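You operate a simulated robot arm through the tools that you are given. There is no shell and no other tool. Be economical: measure what you need, move in short steps, check, and stop when the job is done.

The job below is to be done with a simulated robot arm. You get a single attempt, and the scene is never put back.

## Task
Turn the teal vise to 0, lock it, then slacken hub nut 1.
Fine: a quarter turn, with the red-handled spanner; hang it back on its outline.

It is judged by the outcome, as a careful person would: the job done as asked, and still so three seconds after it is handed in. It fails if anything else is knocked over, pushed out of place, dropped, spilled or broken.

## Robot
A 7-joint arm with a two-finger parallel gripper on a trunk, on a base that drives. Base frame: it is fixed to the floor where the robot stands at the start and does not move with it; the origin is under the middle of the robot, x ahead of it, y to its left, z up; the surface under the hand at the start is at about z = 950. Units: mm, rad, N and s.
Its first joint turns from -2.897 to 2.897 rad. Places, roughly: number one hub nut [700, -200, 1100]; number three hub nut [600, -200, 1100]; number two hub nut [700, -100, 1100]; red-handled spanner [250, -1500, 1500]; red-knobbed swivel lock [700, 0, 1000]; teal vise [700, -200, 1000]. Payload 3.43 kg.
Tool frame: the origin (TCP) lies between the finger pads and is the grasp point; the fingertips stand 30 mm ahead of it; z points along the fingers, y is the line along which they close. Largest opening 94 mm; finger width 28, thickness 10; the body of the gripper, 50 by 96 mm, starts 55 mm behind the TCP.
Orientation is that of the tool frame in the base frame, as a unit quaternion [w, x, y, z]. With the fingers straight down and closing along the base's y, the tool's x points along the base's -x, its y along +y and its z along -z.

## Interface
- The arm moves only by the tool step_arm. Its argument "steps" is a list of rows, each an object of numbers (a shift or turn left out is 0, a gripper value left out holds the last): "tx", "ty", "tz": the shift along the base's x, y, z in mm; "wx", "wy", "wz": the turn, a rotation vector about the base's x, y, z in rad; "grip": the gripper command, from -1 (fully open) to 1 (shut), values between in proportion. In form: [{"tx": .., "ty": .., "tz": .., "wx": .., "wy": .., "wz": .., "grip": ..}, ...]. A call has 1 to 10 rows; each row shifts and turns the commanded pose from where the row before left it. A row lasts 0.2 s, in which the tool goes at most 50 mm and 0.15 rad; a call with a longer step from one row to the next is refused whole, and so is a gripper value outside its range. A pose out of reach is approached as far as the arm can. The call stops where the force on the tool passes 70 N (or 10 N more than at its start, if that is more) or the arm is blocked; 0.2 s more then pass. The fingers move at their own pace (about 45 mm/s each) and stop on an object; they squeeze with about 35 N. The grip force told is the motor's: it shows also when the fingers shut on nothing. Time passes only in rows, and 0.2 s behind the last, so rows that do not move let the fingers close. The reply holds the time, the measured pose of the TCP, the force on the tool along the base axes, the opening and the grip force, in the units named above and with some noise, with the torque about the TCP (base axes, N m) and any sound that the robot's microphone picked up, and new pictures: "pictures" is both (left out), scene, wrist or none.
- Cameras (640 x 400 px; columns grow to the right, rows downward): "scene" is now at [-8.3, 154.4, 1426.1]; the picture's right is [-0.82, -0.57, 0.00], its down [-0.12, 0.16, -0.98] and it looks along [0.56, -0.80, -0.20] (base axes); focal length 267 px, centre (320, 200). "wrist" rides on the gripper at [76, 14, -103] in the tool frame; the picture's right is [-0.18, 0.98, 0.00], its down [-0.75, -0.14, -0.64] and it looks along [-0.63, -0.12, 0.77] (tool axes); focal length 243 px, centre (320, 200). There is no depth. A picture from a camera that has moved, and an enlarged one, comes with that camera's place and axes in the base frame and with its lens.
- steer(legs): drives the robot by 1 to 6 legs, each [ahead, turn to the left] in mm and rad, along the robot's own axes; the way and the turn of a leg run together, so that a leg with both is an arc; at most 1500 mm and 3.142 rad a leg. The arm and the cameras ride along, it lands a little off, and it stops where it bumps. It gives what a move gives, and a new picture of the scene camera.
- pan_tilt(pan, tilt): turns the head with the scene camera to pan (to the left, within 2.094 rad either way) and tilt (down, from -0.506 to 1.204), counted from straight ahead of the robot. It gives what a move gives, and a new picture of the scene camera.
- inspect(camera, box): a new picture of the part [left, top, right, bottom] of that camera's present view, enlarged. It takes no simulated time.
- sign_off(): hands the job in; it is judged then, once.

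Go step by step. Nothing tells you exact positions but the pictures and the camera data: compare them with the known pose of the tool, close in by small moves and look again before you grip or let go. The budget is 120 turns and 260 pictures, counting those below and the enlarged ones. Unless the task says otherwise, let go and move clear before handing in, and close with one line.

The tools are called as a command line: name --argument value ..., lists and objects as JSON in quotes. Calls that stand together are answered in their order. step_arm: Moves the arm, as the interface text tells. Its arguments: {"type":"object","properties":{"steps":{"type":"array","items":{"type":"object","properties":{"tx":{"type":"number"},"ty":{"type":"number"},"tz":{"type":"number"},"wx":{"type":"number"},"wy":{"type":"number"},"wz":{"type":"number"},"grip":{"type":"number"}}}},"pictures":{"type":"string","enum":["both","scene","wrist","none"]}},"required":["steps"]} The other tools are called the same way: steer (legs) drives the base; pan_tilt (pan, tilt) turns the head that bears the scene camera; inspect (camera, box) takes an enlarged picture of a part of a camera's view; sign_off () hands the job in.

At the start:

```text
time: 0.0
eef_pos: [559.0, -245.3, 1148.9]
orientation: [0.001, -0.001, 1.0, -0.001]
contact_force: [-0.4, 0.3, 0.2]
wrist_torque: [0.01, 0.02, 0.01]
gripper_width: 94.0
grasp_force: 0.0
robot x, y, heading: [-3.2, -2.1, -0.0]
head pan, tilt: [-0.96, 0.202]
```

scene: 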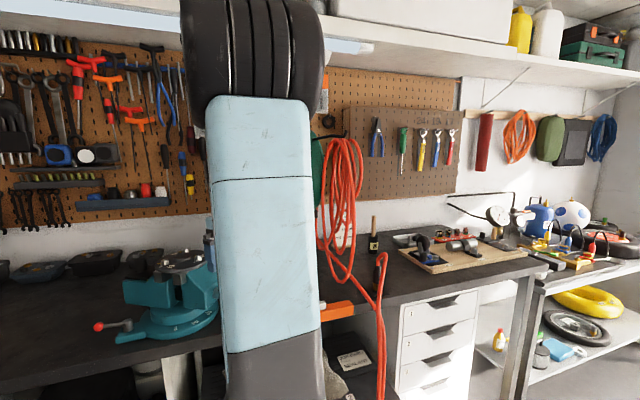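
wrist: 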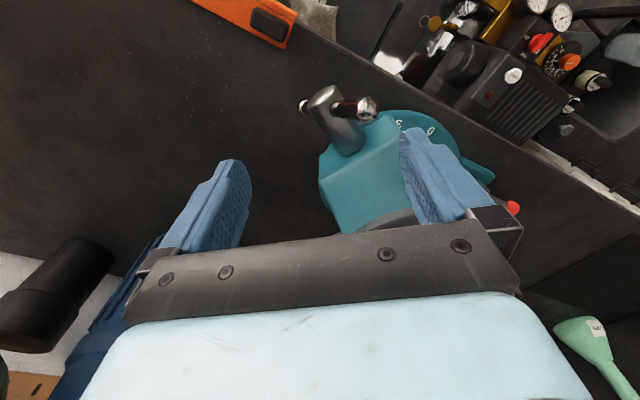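

I see a teal vise on the bench ahead of the robot with a red-knobbed lever, and a pegboard with red-handled spanner to the right. I'll enlarge the views first.

inspect --camera "scene" --box '[80, 220, 240, 360]'

inspect --camera "scene" --box '[340, 90, 480, 210]'

inspect --camera "wrist" --box '[280, 60, 540, 240]'

pan_tilt --pan -0.3 --tilt 0.5

```text
2.86 times, centred on (160, 290) of scene
camera zoom: at [-8.3, 154.4, 1426.1], right [-0.82, -0.57, 0.0], down [-0.12, 0.16, -0.98], along [0.56, -0.8, -0.2], focal length 762 px, centre (777, -57)
```

zoom: 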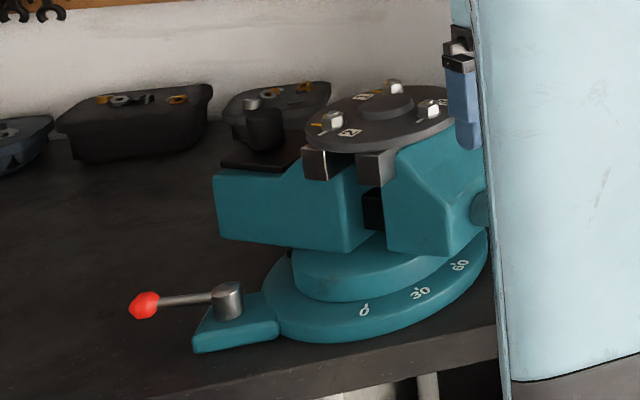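

```text
3.33 times, centred on (410, 150) of scene
camera zoom: at [-8.3, 154.4, 1426.1], right [-0.82, -0.57, 0.0], down [-0.12, 0.16, -0.98], along [0.56, -0.8, -0.2], focal length 889 px, centre (20, 367)
```

zoom: 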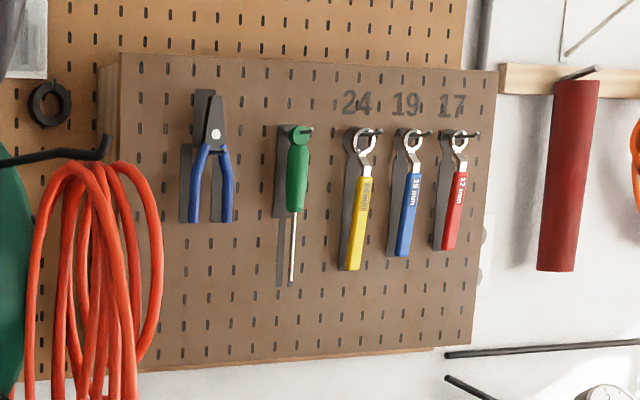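

```text
2.22 times, centred on (410, 150) of wrist
camera zoom: at [481.9, -231.5, 1252.0], right [0.18, 0.98, 0.0], down [0.75, -0.14, 0.64], along [0.63, -0.12, -0.77], focal length 539 px, centre (120, 311)
```

zoom: 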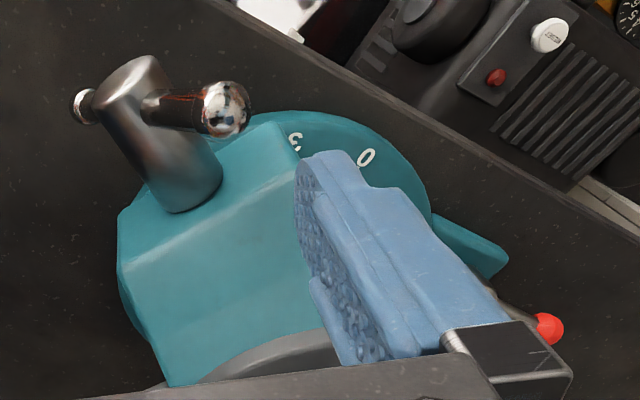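

```text
time: 1.0
eef_pos: [558.9, -246.7, 1149.7]
orientation: [0.001, -0.001, 1.0, 0.0]
contact_force: [0.1, 0.3, 0.4]
wrist_torque: [0.02, 0.01, 0.01]
gripper_width: 93.8
grasp_force: 0.1
robot x, y, heading: [-3.5, -5.7, -0.003]
head pan, tilt: [-0.3, 0.499]
camera scene: at [25.2, 203.8, 1398.6], right [-0.3, -0.96, 0.0], down [-0.46, 0.14, -0.88], along [0.84, -0.26, -0.48], focal length 267 px, centre (320, 200)
```

scene: 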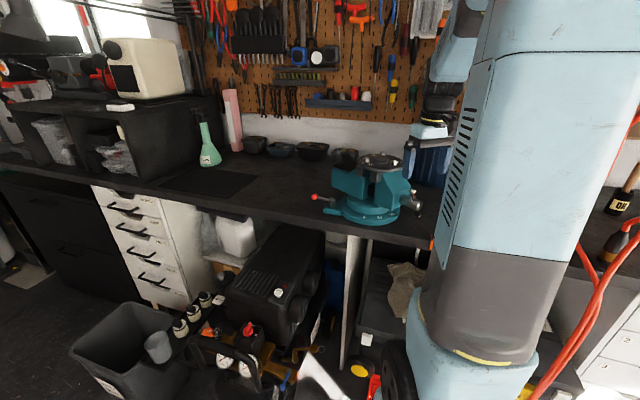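

The vise stands on the bench at about the middle right of the picture. I'll zoom in for the scale, index and lever.

inspect --camera "scene" --box '[300, 140, 432, 232]'

```text
4.35 times, centred on (366, 186) of scene
camera zoom: at [25.2, 203.8, 1398.6], right [-0.3, -0.96, 0.0], down [-0.46, 0.14, -0.88], along [0.84, -0.26, -0.48], focal length 1159 px, centre (120, 261)
```

zoom: 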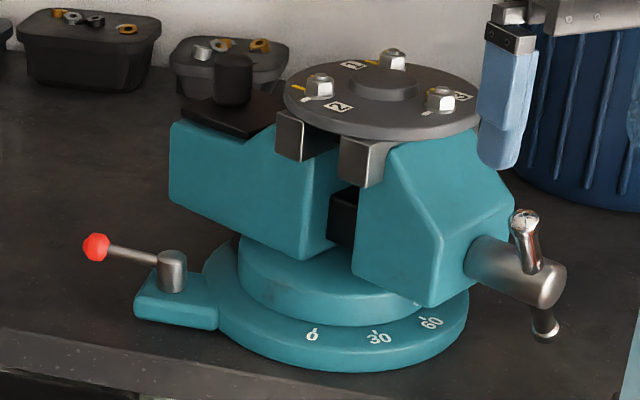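

The hub with three nuts sits in the jaws. I'll raise and draw back the hand so the wrist camera sees the whole vise.

step_arm --steps '[{"tz": 45}, {"tz": 45}, {"tz": 45, "tx": -20}, {"tz": 40, "tx": -30}, {"tz": 20, "tx": -30}]' --pictures "both"

```text
time: 2.2
eef_pos: [478.6, -245.4, 1345.0]
orientation: [-0.001, -0.001, 1.0, 0.0]
contact_force: [-0.3, -0.6, 0.1]
wrist_torque: [-0.01, 0.01, -0.03]
gripper_width: 94.2
grasp_force: 0.0
robot x, y, heading: [-0.9, -3.6, 0.002]
head pan, tilt: [-0.3, 0.499]
camera scene: at [25.6, 203.7, 1398.6], right [-0.3, -0.96, 0.0], down [-0.46, 0.14, -0.88], along [0.84, -0.26, -0.48], focal length 267 px, centre (320, 200)
camera wrist: at [400.7, -231.8, 1448.4], right [0.18, 0.98, 0.0], down [0.75, -0.14, 0.64], along [0.63, -0.12, -0.77], focal length 243 px, centre (320, 200)
```

scene: 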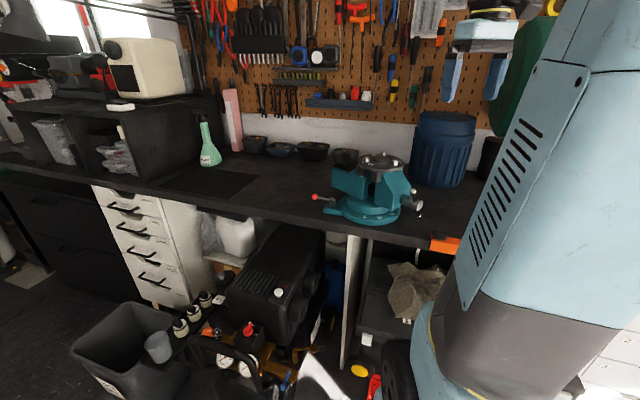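
wrist: 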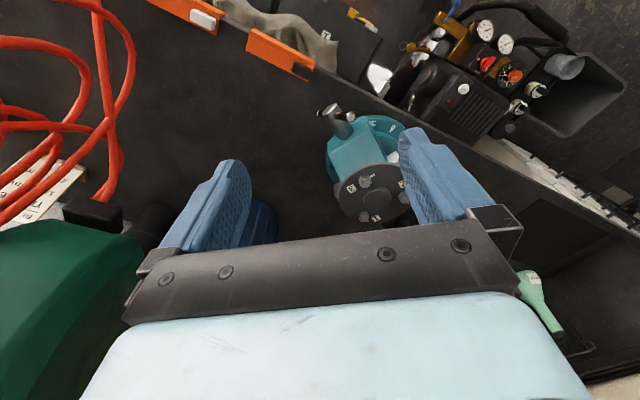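

The fingers are partly in the way; I'll shift the hand to the left and enlarge.

step_arm --steps '[{"ty": 45}, {"ty": 20, "tx": 40}, {"tx": 20, "tz": -40}, {"tz": -40}]' --pictures "none"

inspect --camera "wrist" --box '[220, 70, 460, 220]'

inspect --camera "scene" --box '[305, 145, 430, 230]'

```text
time: 3.2
eef_pos: [539.3, -179.0, 1263.9]
orientation: [-0.001, -0.001, 1.0, 0.001]
contact_force: [-0.6, 0.0, 0.2]
wrist_torque: [-0.03, 0.0, 0.03]
gripper_width: 93.8
grasp_force: 0.0
robot x, y, heading: [0.5, -7.3, -0.001]
head pan, tilt: [-0.3, 0.499]
```

```text
2.67 times, centred on (340, 145) of wrist
camera zoom: at [462.2, -165.1, 1367.4], right [0.18, 0.98, 0.0], down [0.75, -0.14, 0.64], along [0.63, -0.12, -0.77], focal length 647 px, centre (267, 347)
```

zoom: 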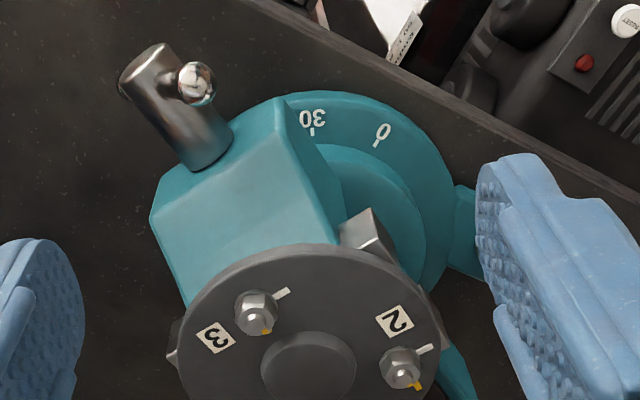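

```text
4.71 times, centred on (368, 188) of scene
camera zoom: at [25.0, 203.9, 1398.6], right [-0.3, -0.96, 0.0], down [-0.46, 0.14, -0.88], along [0.84, -0.26, -0.48], focal length 1255 px, centre (96, 259)
```

zoom: 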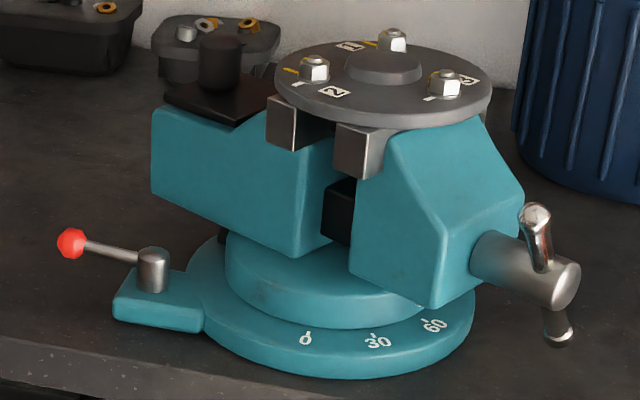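

The vise nose points near 60 on the scale and 0 lies to its left; the lever's hub is near (710,-50) with the knob near (730,0). I'll look closer at the lever and, with the scene camera, at the index mark.

step_arm --steps '[{"ty": 50}, {"ty": 50}, {"ty": 50}, {"ty": 20, "tz": -40}, {"tz": -40}]' --pictures "wrist"

inspect --camera "scene" --box '[350, 180, 430, 230]'

```text
time: 4.4
eef_pos: [540.6, -9.2, 1181.2]
orientation: [0.0, -0.001, 1.0, 0.0]
contact_force: [0.4, 0.1, 0.0]
wrist_torque: [0.0, 0.0, 0.02]
gripper_width: 93.9
grasp_force: 0.0
robot x, y, heading: [-2.7, -2.3, -0.007]
head pan, tilt: [-0.3, 0.499]
camera wrist: at [462.4, 5.4, 1285.4], right [0.18, 0.98, 0.0], down [0.75, -0.14, 0.64], along [0.63, -0.12, -0.77], focal length 243 px, centre (320, 200)
```

wrist: 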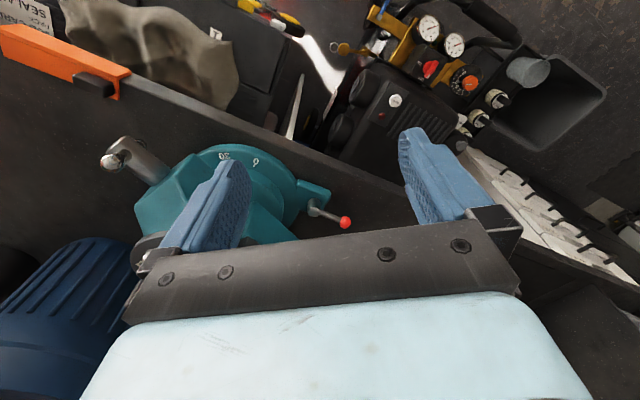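

```text
8.00 times, centred on (390, 205) of scene
camera zoom: at [24.8, 203.8, 1398.6], right [-0.3, -0.96, 0.0], down [-0.46, 0.14, -0.88], along [0.84, -0.26, -0.48], focal length 2133 px, centre (-240, 160)
```

zoom: 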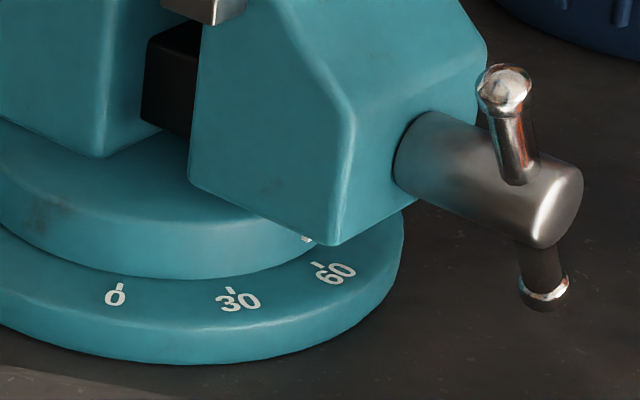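

The index mark on the turret sits near 60. The lever runs from its post near (735,-58) to the knob near (757,-8), at about z 990–1005. I'll shut the fingers to make a pushing post and come over the near side of the lever.

step_arm --steps '[{"grip": 1, "tx": 45}, {"tx": 45}, {"tx": 45}, {"tx": 20, "tz": -30}, {"tz": -45}, {"tz": -15}, {}]' --pictures "both"

inspect --camera "scene" --box '[290, 170, 370, 220]'

```text
time: 6.0
eef_pos: [695.7, -11.0, 1094.4]
orientation: [0.0, -0.001, 1.0, 0.0]
contact_force: [-0.5, 0.0, 0.3]
wrist_torque: [-0.02, 0.01, -0.01]
gripper_width: 0.1
grasp_force: 32.8
robot x, y, heading: [-3.4, -4.4, 0.0]
head pan, tilt: [-0.3, 0.499]
camera scene: at [25.4, 203.9, 1398.6], right [-0.3, -0.96, 0.0], down [-0.46, 0.14, -0.88], along [0.84, -0.26, -0.48], focal length 267 px, centre (320, 200)
camera wrist: at [618.7, 2.8, 1197.6], right [0.18, 0.98, 0.0], down [0.75, -0.14, 0.64], along [0.63, -0.12, -0.77], focal length 243 px, centre (320, 200)
```

scene: 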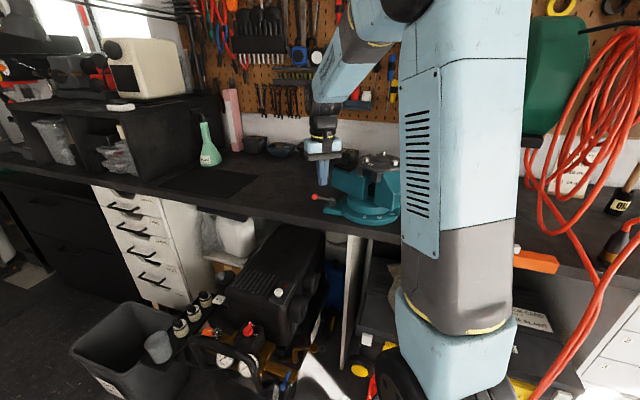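
wrist: 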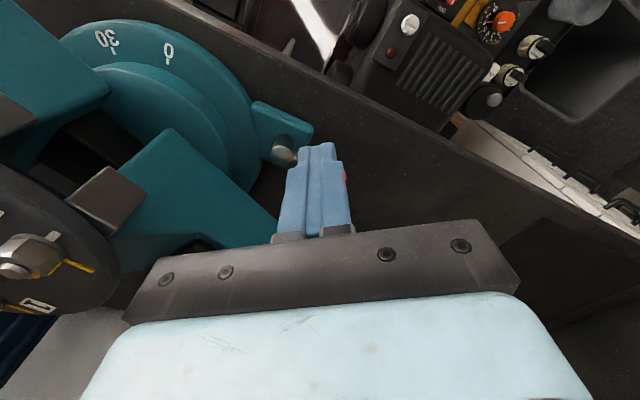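

```text
8.00 times, centred on (330, 195) of scene
camera zoom: at [25.4, 203.9, 1398.6], right [-0.3, -0.96, 0.0], down [-0.46, 0.14, -0.88], along [0.84, -0.26, -0.48], focal length 2133 px, centre (240, 240)
```

zoom: 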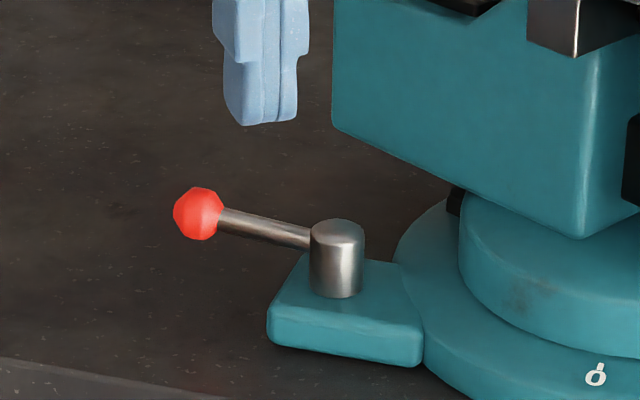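

Checked against the known fingertip, the lever post is near (722,-49) and the knob near (748,-4,1000). I'll lower the shut fingers on the near side of the knob and push gently away (clockwise from above).

step_arm --steps '[{"tx": 5, "ty": 8, "tz": -40}, {"tz": -38}, {"tx": 10}, {"tx": 8}, {"tx": 8}, {"tx": 6}]' --pictures "none"

inspect --camera "scene" --box '[290, 170, 370, 220]'

```text
time: 7.4
eef_pos: [731.5, -3.2, 1017.3]
orientation: [-0.002, 0.0, 1.0, 0.0]
contact_force: [0.2, -0.4, 0.0]
wrist_torque: [-0.02, 0.01, 0.02]
gripper_width: 0.0
grasp_force: 33.0
robot x, y, heading: [-2.3, -2.7, 0.006]
head pan, tilt: [-0.3, 0.499]
```

```text
8.00 times, centred on (330, 195) of scene
camera zoom: at [25.3, 203.9, 1398.6], right [-0.3, -0.96, 0.0], down [-0.46, 0.14, -0.88], along [0.84, -0.26, -0.48], focal length 2133 px, centre (240, 240)
```

zoom: 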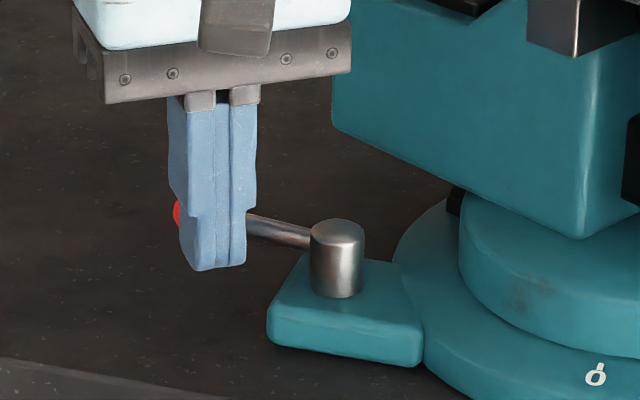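

The fingers are just in front of the lever and not touching yet. I push on in small steps.

step_arm --steps '[{"tx": 5}, {"tx": 5}, {"tx": 5}, {"tx": 5}]' --pictures "none"

inspect --camera "scene" --box '[290, 170, 370, 220]'

```text
time: 8.3
eef_pos: [737.6, -3.3, 1014.6]
orientation: [-0.01, 0.0, 1.0, 0.001]
contact_force: [-36.7, 2.1, 7.6]
wrist_torque: [0.15, 0.72, -0.07]
gripper_width: 0.0
grasp_force: 33.3
robot x, y, heading: [-2.7, -3.0, 0.003]
head pan, tilt: [-0.3, 0.499]
stopped in row 4: the force on the tool passed its limit at 79 N (the readings are from after the stop); the commanded pose is now the measured one
```

```text
8.00 times, centred on (330, 195) of scene
camera zoom: at [22.6, 203.9, 1398.6], right [-0.3, -0.96, 0.0], down [-0.46, 0.14, -0.88], along [0.84, -0.26, -0.48], focal length 2133 px, centre (240, 240)
```

zoom: 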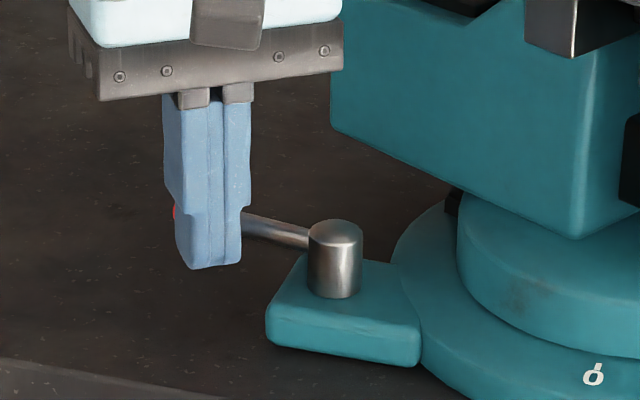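

Blocked that way, so the lever is at its clockwise end. I'll go over to the far side and push it toward the robot.

step_arm --steps '[{"tx": -8}, {"tz": 45}, {"tx": 30, "tz": 5}, {"tx": 32}, {"tz": -47}, {"tx": -5}]' --pictures "none"

inspect --camera "scene" --box '[290, 170, 370, 220]'

```text
time: 9.7
eef_pos: [789.3, -1.7, 1017.9]
orientation: [-0.008, -0.001, 1.0, 0.001]
contact_force: [0.0, 0.5, 0.4]
wrist_torque: [0.0, 0.01, 0.02]
gripper_width: 0.0
grasp_force: 32.9
robot x, y, heading: [-4.0, -4.4, -0.002]
head pan, tilt: [-0.3, 0.499]
```

```text
8.00 times, centred on (330, 195) of scene
camera zoom: at [25.3, 203.9, 1398.6], right [-0.3, -0.96, 0.0], down [-0.46, 0.14, -0.88], along [0.84, -0.26, -0.48], focal length 2133 px, centre (240, 240)
```

zoom: 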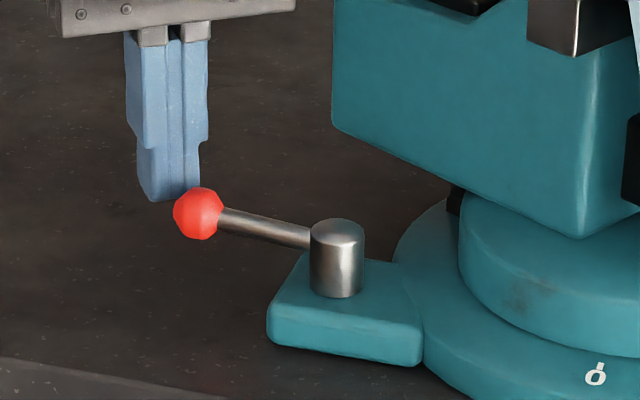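

Now the fingers are behind the knob. I pull it toward the robot along the arc.

step_arm --steps '[{"tx": -10, "ty": -6}, {"tx": -8}, {"tx": -6}, {"tx": -6, "ty": 1}, {"tx": -6, "ty": 1}, {"tx": -6, "ty": 1}]' --pictures "none"

inspect --camera "scene" --box '[290, 170, 370, 220]'

```text
time: 11.1
eef_pos: [747.4, -6.8, 1016.1]
orientation: [-0.008, 0.0, 1.0, 0.0]
contact_force: [1.2, 0.2, 0.1]
wrist_torque: [0.01, 0.02, -0.01]
gripper_width: 0.0
grasp_force: 33.3
robot x, y, heading: [-1.7, -7.0, -0.003]
head pan, tilt: [-0.3, 0.499]
```

```text
8.00 times, centred on (330, 195) of scene
camera zoom: at [25.2, 203.8, 1398.6], right [-0.3, -0.96, 0.0], down [-0.46, 0.14, -0.88], along [0.84, -0.26, -0.48], focal length 2133 px, centre (240, 240)
```

zoom: 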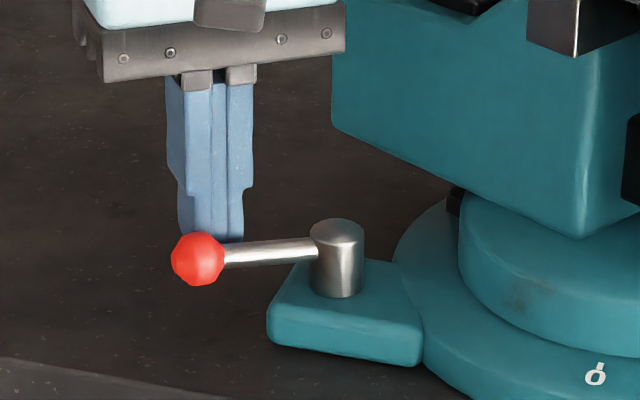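

The lever moves freely this way. I carry on along its arc to the end of travel.

step_arm --steps '[{"tx": -7, "ty": 4}, {"tx": -7, "ty": 4}, {"tx": -8, "ty": 4}, {"tx": -7, "ty": 0}, {"tx": -7, "ty": -3}, {"tx": -7, "ty": -4}, {"tx": -7, "ty": -4}]' --pictures "none"

inspect --camera "scene" --box '[290, 170, 370, 220]'

```text
time: 12.7
eef_pos: [699.1, -4.2, 1017.3]
orientation: [-0.005, -0.001, 1.0, 0.0]
contact_force: [26.4, 13.5, -3.4]
wrist_torque: [0.36, -0.74, 0.07]
gripper_width: 0.0
grasp_force: 33.2
robot x, y, heading: [0.2, -6.1, 0.003]
head pan, tilt: [-0.3, 0.499]
```

```text
8.00 times, centred on (330, 195) of scene
camera zoom: at [26.8, 204.4, 1398.5], right [-0.3, -0.96, 0.0], down [-0.46, 0.14, -0.88], along [0.84, -0.26, -0.48], focal length 2133 px, centre (240, 240)
```

zoom: 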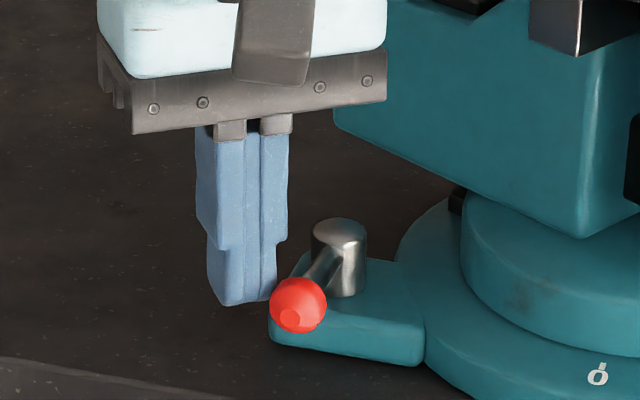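

The lever has reached its other end stop. Now I'll back off, rise and come to the far right side of the vise's screw to test whether it turns.

step_arm --steps '[{"tx": 10, "ty": 10}, {"tz": 50}, {"tz": 50}, {"tz": 50}, {"tx": -50}, {"tx": -50, "ty": -30}, {"tx": -40, "ty": -40}, {"tx": -20, "ty": -48}, {"ty": -50}, {"ty": -50}]' --pictures "none"

step_arm --steps '[{"ty": -50}, {"ty": -40}, {"tx": -10, "ty": -10, "tz": -10}]' --pictures "both"

inspect --camera "scene" --box '[350, 150, 450, 230]'

```text
refused: row 6 steps farther than a row can; nothing moved
```

```text
time: 13.0
eef_pos: [699.6, -5.2, 1017.4]
orientation: [-0.007, -0.007, 1.0, 0.007]
contact_force: [13.3, 27.9, -11.4]
wrist_torque: [0.84, -0.49, -0.24]
gripper_width: 0.0
grasp_force: 32.8
robot x, y, heading: [3.2, -7.5, -0.004]
head pan, tilt: [-0.3, 0.499]
stopped in row 1: the force on the tool passed its limit at 104 N (the readings are from after the stop); the commanded pose is now the measured one
camera scene: at [26.5, 205.0, 1398.4], right [-0.3, -0.96, 0.0], down [-0.46, 0.14, -0.88], along [0.84, -0.26, -0.48], focal length 267 px, centre (320, 200)
camera wrist: at [623.3, 6.6, 1122.7], right [0.17, 0.99, 0.01], down [0.76, -0.14, 0.63], along [0.62, -0.1, -0.78], focal length 243 px, centre (320, 200)
```

scene: 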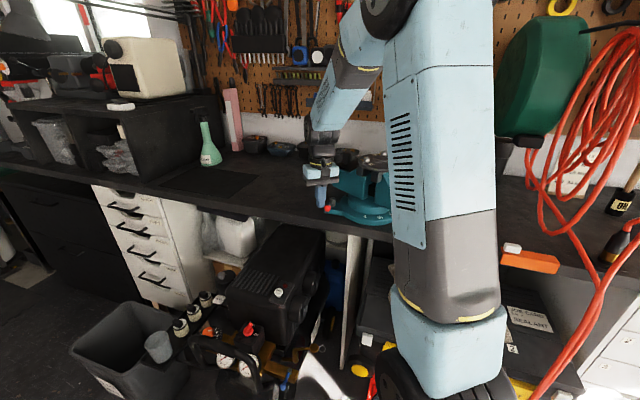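
wrist: 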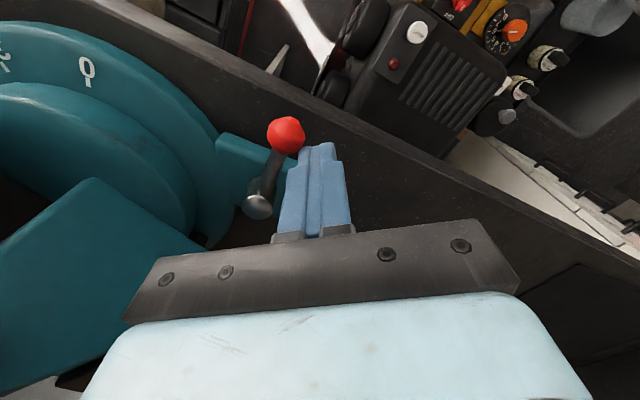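

```text
5.00 times, centred on (400, 190) of scene
camera zoom: at [26.5, 205.0, 1398.4], right [-0.3, -0.96, 0.0], down [-0.46, 0.14, -0.88], along [0.84, -0.26, -0.48], focal length 1333 px, centre (-80, 250)
```

zoom: 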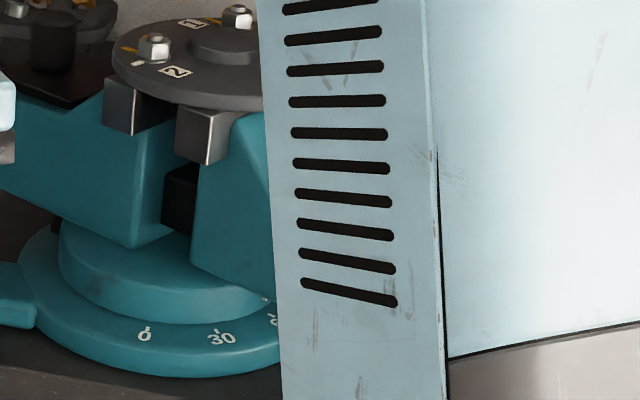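

My first call was refused and the second pushed briefly on the lever's end stop; nothing moved. Now I back off properly.

step_arm --steps '[{"tx": 10, "ty": 12}, {"tz": 48}, {"tz": 48}, {"tz": 48}, {"tx": -48}, {"tx": -40, "ty": -28}, {"tx": -35, "ty": -35}, {"tx": -20, "ty": -42}, {"ty": -48}, {"ty": -48}]' --pictures "wrist"

```text
time: 15.2
eef_pos: [562.9, -200.3, 1159.5]
orientation: [-0.007, -0.006, 1.0, 0.005]
contact_force: [-0.8, 0.5, 0.5]
wrist_torque: [-0.01, -0.01, 0.01]
gripper_width: 0.0
grasp_force: 32.6
robot x, y, heading: [-2.9, -5.2, 0.0]
head pan, tilt: [-0.3, 0.499]
camera wrist: at [487.7, -188.1, 1264.2], right [0.17, 0.99, 0.01], down [0.76, -0.14, 0.63], along [0.62, -0.1, -0.78], focal length 243 px, centre (320, 200)
```

wrist: 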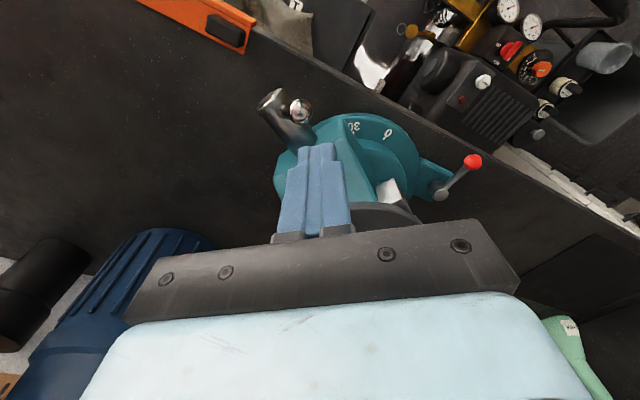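

I see the screw pointing at the robot-right, and the lever now pointing to the robot. I'll come to the right flank of the front jaw body, aligned with it, to push it round clockwise.

step_arm --steps '[{"ty": -40, "wz": 0.12, "wx": -0.01, "wy": -0.014}, {"tx": 30, "ty": -32, "wz": 0.12}, {"tx": 30, "wz": 0.11}, {"tz": -45}]' --pictures "both"

```text
time: 16.2
eef_pos: [622.8, -267.8, 1114.7]
orientation: [0.0, -0.181, 0.984, 0.001]
contact_force: [-0.1, 0.2, -0.2]
wrist_torque: [0.02, -0.01, 0.0]
gripper_width: 0.1
grasp_force: 32.8
robot x, y, heading: [-6.2, -5.5, -0.006]
head pan, tilt: [-0.3, 0.499]
camera scene: at [24.7, 204.0, 1398.6], right [-0.3, -0.96, 0.0], down [-0.46, 0.14, -0.88], along [0.84, -0.26, -0.48], focal length 267 px, centre (320, 200)
camera wrist: at [545.4, -282.3, 1218.8], right [-0.18, 0.98, 0.0], down [0.75, 0.14, 0.64], along [0.63, 0.11, -0.77], focal length 243 px, centre (320, 200)
```

scene: 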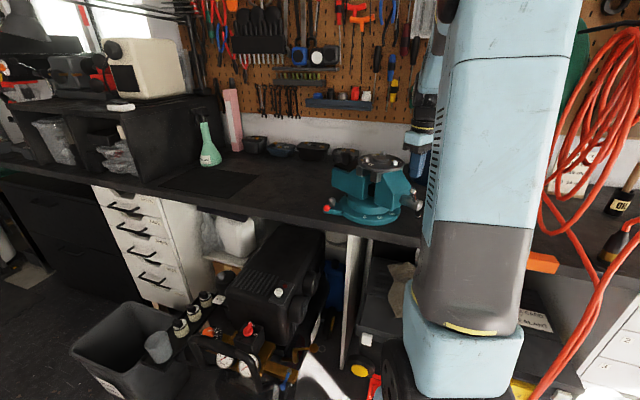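
wrist: 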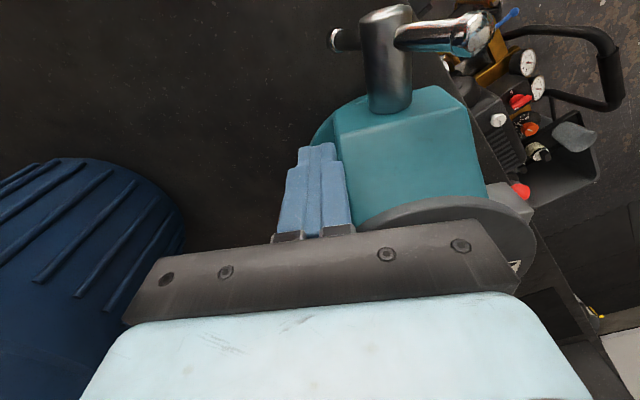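

The fingers stand along the body's right side. I lower them a little farther out, then look.

step_arm --steps '[{"tx": 4, "ty": -10}, {"tz": -30}, {"tz": -22}]' --pictures "wrist"

inspect --camera "scene" --box '[320, 140, 440, 230]'

```text
time: 17.0
eef_pos: [629.8, -279.1, 1070.2]
orientation: [0.003, -0.18, 0.984, -0.001]
contact_force: [4.0, -2.7, 49.2]
wrist_torque: [2.52, 0.08, -0.32]
gripper_width: 0.0
grasp_force: 33.0
robot x, y, heading: [0.2, -7.6, 0.002]
head pan, tilt: [-0.3, 0.499]
camera wrist: at [551.5, -292.0, 1173.0], right [-0.18, 0.98, 0.0], down [0.75, 0.14, 0.65], along [0.64, 0.11, -0.76], focal length 243 px, centre (320, 200)
```

wrist: 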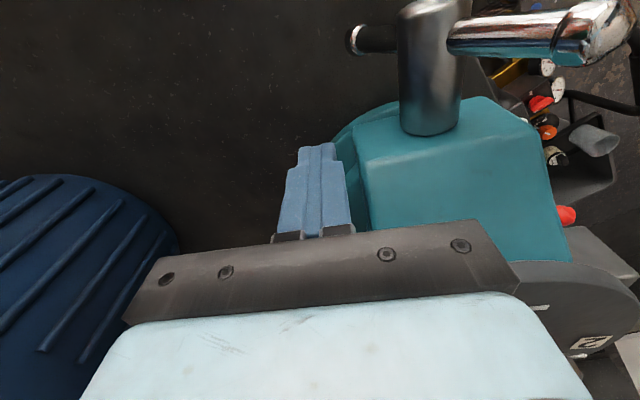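

```text
4.44 times, centred on (380, 185) of scene
camera zoom: at [23.5, 204.2, 1398.6], right [-0.3, -0.96, 0.0], down [-0.46, 0.14, -0.88], along [0.84, -0.26, -0.48], focal length 1185 px, centre (53, 267)
```

zoom: 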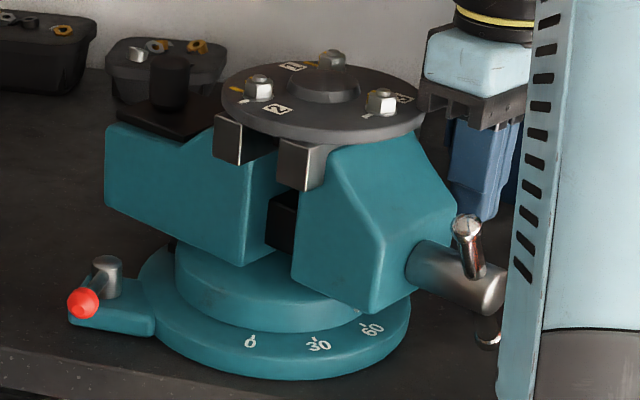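

The hand touched the edge of the hub disc lightly from above (49 N), so I lift off at once and move outward along the vise's axis before lowering again.

step_arm --steps '[{"tz": 15}, {"tx": -16, "ty": -4}, {"tz": 5}]' --pictures "wrist"

inspect --camera "scene" --box '[320, 140, 440, 230]'

```text
time: 17.8
eef_pos: [612.5, -284.1, 1083.8]
orientation: [0.0, -0.179, 0.984, 0.001]
contact_force: [-0.6, 0.0, 0.1]
wrist_torque: [0.0, 0.01, -0.02]
gripper_width: 0.2
grasp_force: 32.8
robot x, y, heading: [0.7, -5.0, -0.002]
head pan, tilt: [-0.3, 0.499]
camera wrist: at [535.3, -297.2, 1188.3], right [-0.18, 0.98, 0.0], down [0.76, 0.13, 0.64], along [0.63, 0.11, -0.77], focal length 243 px, centre (320, 200)
```

wrist: 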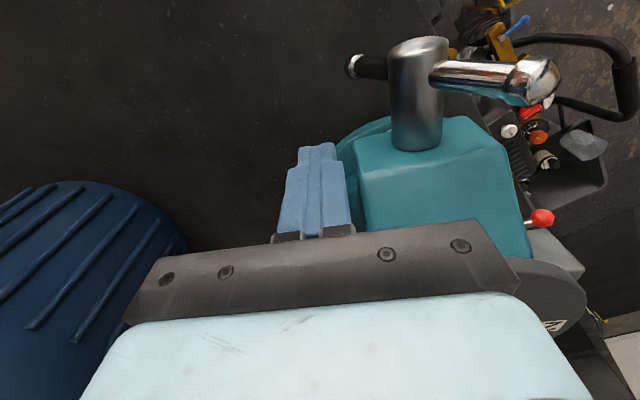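

```text
4.44 times, centred on (380, 185) of scene
camera zoom: at [25.2, 203.8, 1398.6], right [-0.3, -0.96, 0.0], down [-0.46, 0.14, -0.88], along [0.84, -0.26, -0.48], focal length 1185 px, centre (53, 267)
```

zoom: 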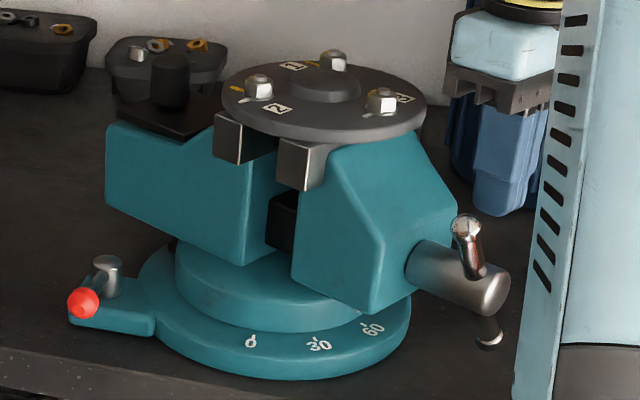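

The hub is undisturbed. I lower in small steps here, clear of the disc.

step_arm --steps '[{"tz": -8}, {"tz": -8}, {"tz": -8}, {"tz": -8}, {"tx": -4, "ty": 10}, {"tx": -3, "ty": 8}]' --pictures "wrist"

```text
time: 19.2
eef_pos: [604.9, -265.9, 1053.8]
orientation: [-0.002, -0.18, 0.984, 0.001]
contact_force: [-6.0, -7.2, -0.3]
wrist_torque: [0.43, -0.36, -0.02]
gripper_width: 0.0
grasp_force: 32.9
robot x, y, heading: [1.2, -0.3, 0.0]
head pan, tilt: [-0.3, 0.499]
camera wrist: at [527.0, -280.2, 1156.7], right [-0.17, 0.98, 0.0], down [0.76, 0.13, 0.64], along [0.63, 0.11, -0.77], focal length 243 px, centre (320, 200)
```

wrist: 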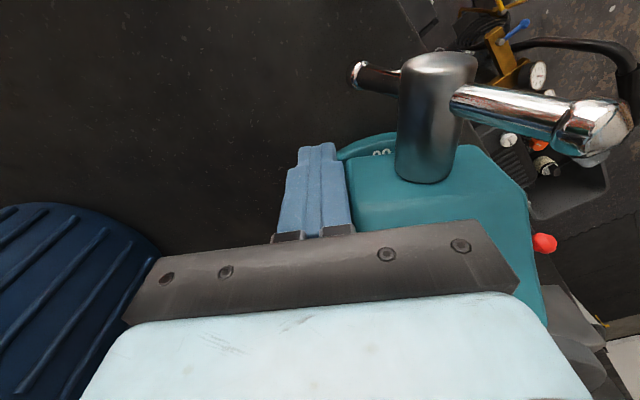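

There's light contact with the body. I push three small steps along the arc, turning the hand with it, to see whether the vise follows.

step_arm --steps '[{"tx": -6.5, "ty": 7, "wz": -0.08}, {"tx": -6, "ty": 7.5, "wz": -0.08}, {"tx": -5.5, "ty": 8, "wz": -0.08}]' --pictures "wrist"

inspect --camera "scene" --box '[320, 140, 440, 230]'

```text
time: 20.0
eef_pos: [587.1, -244.1, 1054.3]
orientation: [0.0, -0.061, 0.998, 0.001]
contact_force: [-9.9, -5.5, -1.5]
wrist_torque: [0.09, -0.55, 0.1]
gripper_width: 0.0
grasp_force: 33.4
robot x, y, heading: [-0.1, -4.5, -0.002]
head pan, tilt: [-0.3, 0.499]
camera wrist: at [508.8, -239.0, 1157.6], right [0.06, 1.0, 0.0], down [0.77, -0.05, 0.64], along [0.64, -0.04, -0.77], focal length 243 px, centre (320, 200)
```

wrist: 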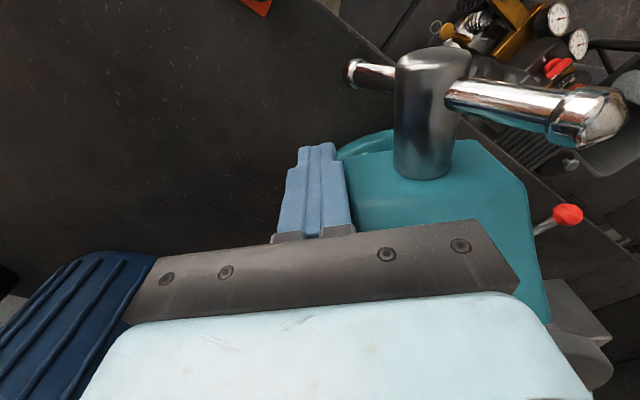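

```text
4.44 times, centred on (380, 185) of scene
camera zoom: at [24.6, 203.6, 1398.6], right [-0.3, -0.96, 0.0], down [-0.46, 0.14, -0.88], along [0.84, -0.26, -0.48], focal length 1185 px, centre (53, 267)
```

zoom: 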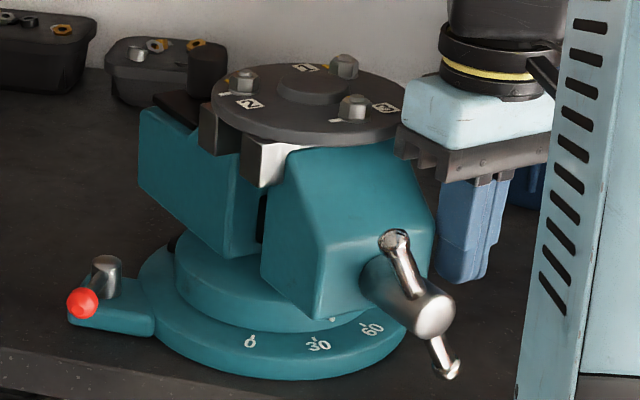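

The vise turns freely, so this lever position is unlocked; the index is now near 40. I continue round.

step_arm --steps '[{"tx": -4.5, "ty": 8.9, "wz": -0.08}, {"tx": -3.9, "ty": 9, "wz": -0.08}, {"tx": -3.3, "ty": 9.3, "wz": -0.08}, {"tx": -2.4, "ty": 9.4, "wz": -0.08}, {"tx": -1.8, "ty": 9.7, "wz": -0.08}]' --pictures "wrist"

inspect --camera "scene" --box '[320, 140, 440, 230]'

```text
time: 21.2
eef_pos: [570.4, -196.5, 1055.6]
orientation: [-0.002, 0.139, 0.99, 0.002]
contact_force: [-34.0, -5.8, 1.6]
wrist_torque: [-0.01, -1.75, 0.11]
gripper_width: 0.1
grasp_force: 33.3
robot x, y, heading: [-0.7, -6.1, 0.001]
head pan, tilt: [-0.3, 0.499]
camera wrist: at [499.7, -162.7, 1158.1], right [0.45, 0.89, 0.0], down [0.69, -0.34, 0.64], along [0.57, -0.29, -0.77], focal length 243 px, centre (320, 200)
```

wrist: 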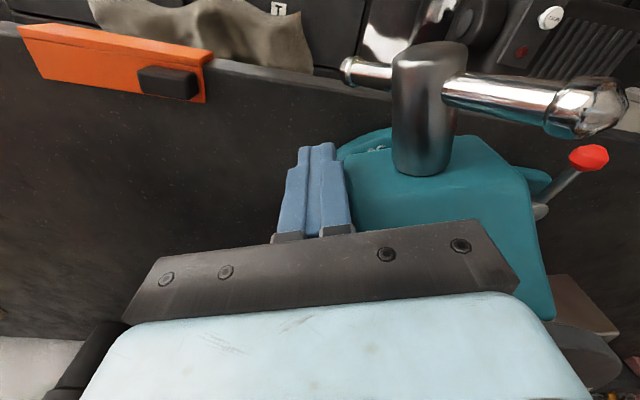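

```text
4.44 times, centred on (380, 185) of scene
camera zoom: at [22.9, 203.6, 1398.7], right [-0.3, -0.96, 0.0], down [-0.46, 0.14, -0.88], along [0.84, -0.26, -0.48], focal length 1185 px, centre (53, 267)
```

zoom: 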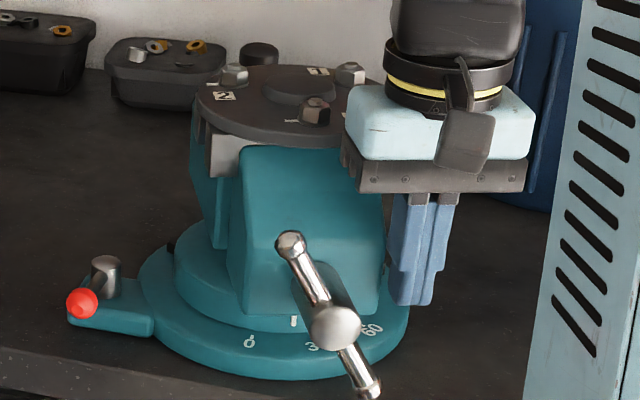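

The index is near 20 now. Three more arc steps, then look.

step_arm --steps '[{"tx": -0.9, "ty": 9.9, "wz": -0.08}, {"tx": 0.2, "ty": 9.9, "wz": -0.08}, {"tx": 1, "ty": 8, "wz": -0.06}]' --pictures "none"

inspect --camera "scene" --box '[335, 190, 415, 230]'

```text
time: 22.0
eef_pos: [568.4, -168.0, 1053.3]
orientation: [0.001, 0.247, 0.969, 0.002]
contact_force: [-45.4, -2.8, 20.4]
wrist_torque: [-0.08, -3.87, -0.42]
gripper_width: 0.0
grasp_force: 32.6
robot x, y, heading: [-2.2, -4.1, 0.004]
head pan, tilt: [-0.3, 0.499]
```

```text
8.00 times, centred on (375, 210) of scene
camera zoom: at [21.3, 203.9, 1398.7], right [-0.3, -0.96, 0.0], down [-0.46, 0.14, -0.88], along [0.84, -0.26, -0.48], focal length 2133 px, centre (-120, 120)
```

zoom: 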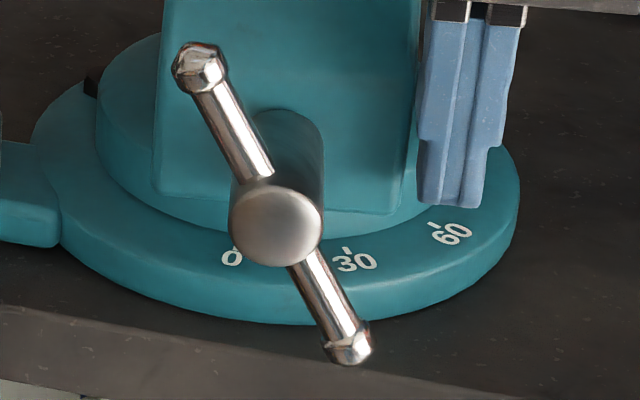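

There's a sideways force from something touching the hand (probably the hub's edge). I draw back 10 mm toward the robot and look.

step_arm --steps '[{"tx": -6, "ty": -1}, {"tx": -6, "ty": -1}]' --pictures "both"

inspect --camera "scene" --box '[330, 140, 430, 230]'

```text
time: 22.6
eef_pos: [559.9, -172.6, 1052.8]
orientation: [0.0, 0.246, 0.969, 0.0]
contact_force: [0.0, 0.1, 0.1]
wrist_torque: [0.0, 0.04, -0.01]
gripper_width: 0.0
grasp_force: 32.5
robot x, y, heading: [-0.7, -6.2, -0.003]
head pan, tilt: [-0.3, 0.499]
camera scene: at [25.2, 203.8, 1398.6], right [-0.3, -0.96, 0.0], down [-0.46, 0.14, -0.88], along [0.84, -0.26, -0.48], focal length 267 px, centre (320, 200)
camera wrist: at [498.8, -123.7, 1157.2], right [0.63, 0.78, 0.0], down [0.6, -0.48, 0.64], along [0.5, -0.4, -0.77], focal length 243 px, centre (320, 200)
```

scene: 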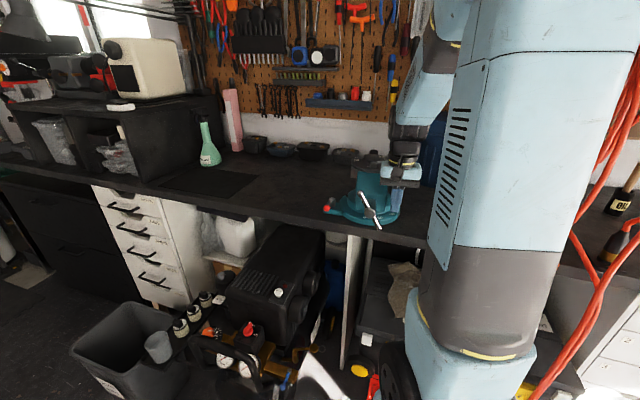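
wrist: 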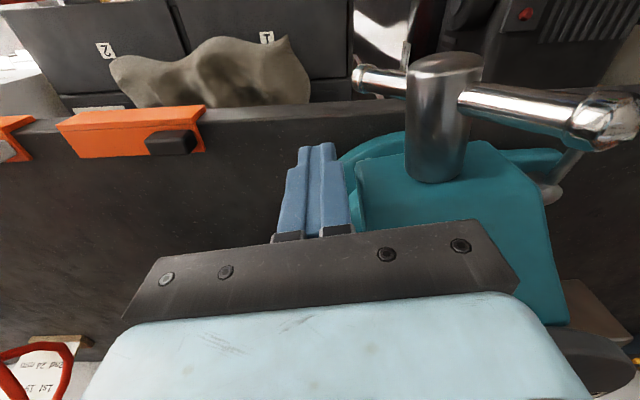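

```text
4.44 times, centred on (380, 185) of scene
camera zoom: at [25.2, 203.8, 1398.6], right [-0.3, -0.96, 0.0], down [-0.46, 0.14, -0.88], along [0.84, -0.26, -0.48], focal length 1185 px, centre (53, 267)
```

zoom: 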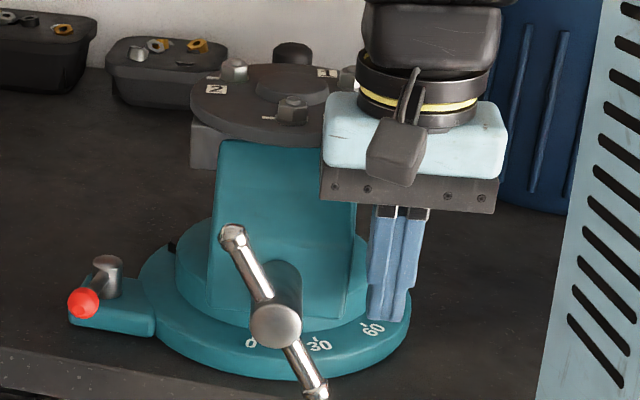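

The hub is fine; the index is now hidden by the screw, with an estimated 8–10° to go. I push a little more with the hand farther out.

step_arm --steps '[{"tx": 1, "ty": 4.5, "wz": -0.02}, {"tx": 2, "ty": 4.5, "wz": -0.03}, {"tx": 2.5, "ty": 4.3, "wz": -0.03}, {"tx": 2.5, "ty": 4.3, "wz": -0.03}]' --pictures "none"

inspect --camera "scene" --box '[330, 140, 430, 230]'

```text
time: 23.6
eef_pos: [566.8, -152.8, 1054.3]
orientation: [-0.001, 0.299, 0.954, 0.0]
contact_force: [-6.6, -1.0, -0.6]
wrist_torque: [0.02, -0.03, 0.02]
gripper_width: 0.0
grasp_force: 33.5
robot x, y, heading: [3.0, -7.8, -0.0]
head pan, tilt: [-0.3, 0.499]
```

```text
4.44 times, centred on (380, 185) of scene
camera zoom: at [24.6, 203.8, 1398.6], right [-0.3, -0.96, 0.0], down [-0.46, 0.14, -0.88], along [0.84, -0.26, -0.48], focal length 1185 px, centre (53, 267)
```

zoom: 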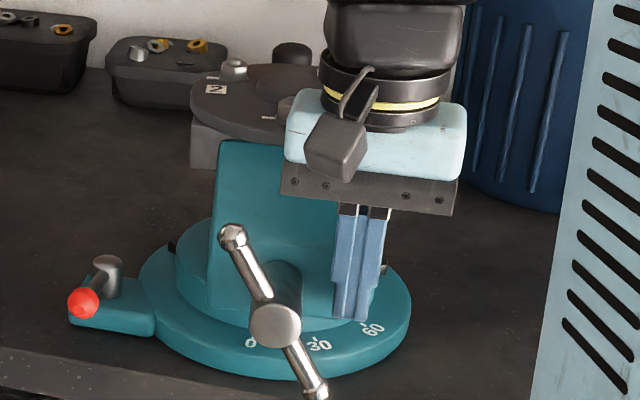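

Only just touching again; I push about 10 mm more.

step_arm --steps '[{"tx": 1.5, "ty": 4.3, "wz": -0.035}, {"tx": 1.5, "ty": 4.3, "wz": -0.035}, {"tx": 1.5, "ty": 4, "wz": -0.03}]' --pictures "none"

inspect --camera "scene" --box '[330, 140, 430, 230]'

```text
time: 24.4
eef_pos: [570.8, -141.1, 1055.1]
orientation: [0.0, 0.346, 0.938, 0.002]
contact_force: [-24.7, 0.6, 1.5]
wrist_torque: [-0.05, -1.35, -0.34]
gripper_width: 0.0
grasp_force: 32.9
robot x, y, heading: [-1.5, -6.9, 0.001]
head pan, tilt: [-0.3, 0.499]
```

```text
4.44 times, centred on (380, 185) of scene
camera zoom: at [23.4, 203.9, 1398.6], right [-0.3, -0.96, 0.0], down [-0.46, 0.14, -0.88], along [0.84, -0.26, -0.48], focal length 1185 px, centre (53, 267)
```

zoom: 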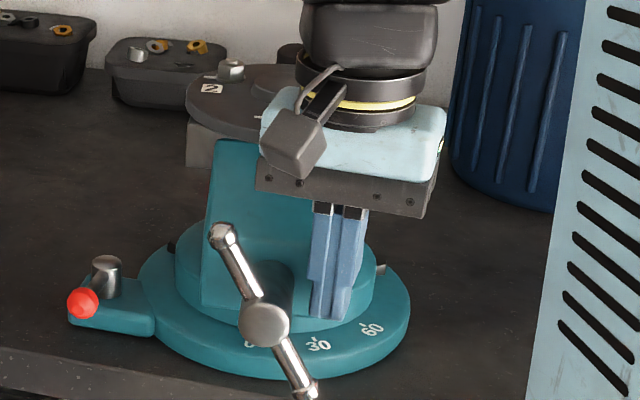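

The screw end is moving left as wanted; about 7° remain. I push on.

step_arm --steps '[{"tx": 1.8, "ty": 4.3, "wz": -0.04}, {"tx": 2, "ty": 4, "wz": -0.04}, {"tx": 2.2, "ty": 4, "wz": -0.04}]' --pictures "none"

inspect --camera "scene" --box '[330, 140, 430, 230]'

```text
time: 25.2
eef_pos: [575.7, -128.7, 1054.1]
orientation: [-0.001, 0.402, 0.916, 0.001]
contact_force: [-48.6, 14.2, -3.0]
wrist_torque: [-0.58, -1.89, -0.17]
gripper_width: 0.0
grasp_force: 33.2
robot x, y, heading: [0.5, -1.3, -0.005]
head pan, tilt: [-0.3, 0.499]
```

```text
4.44 times, centred on (380, 185) of scene
camera zoom: at [22.1, 204.5, 1398.5], right [-0.3, -0.96, 0.0], down [-0.46, 0.14, -0.88], along [0.84, -0.26, -0.48], focal length 1185 px, centre (53, 267)
```

zoom: 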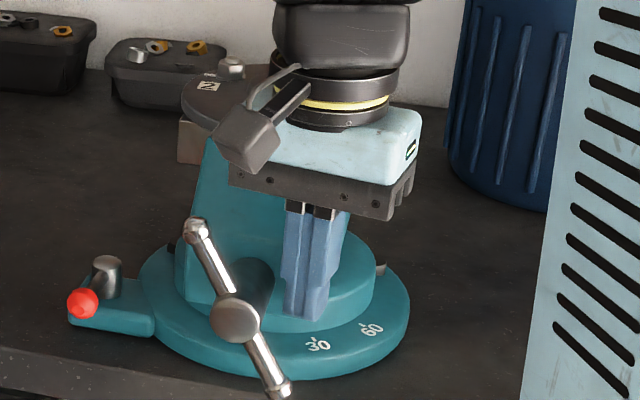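

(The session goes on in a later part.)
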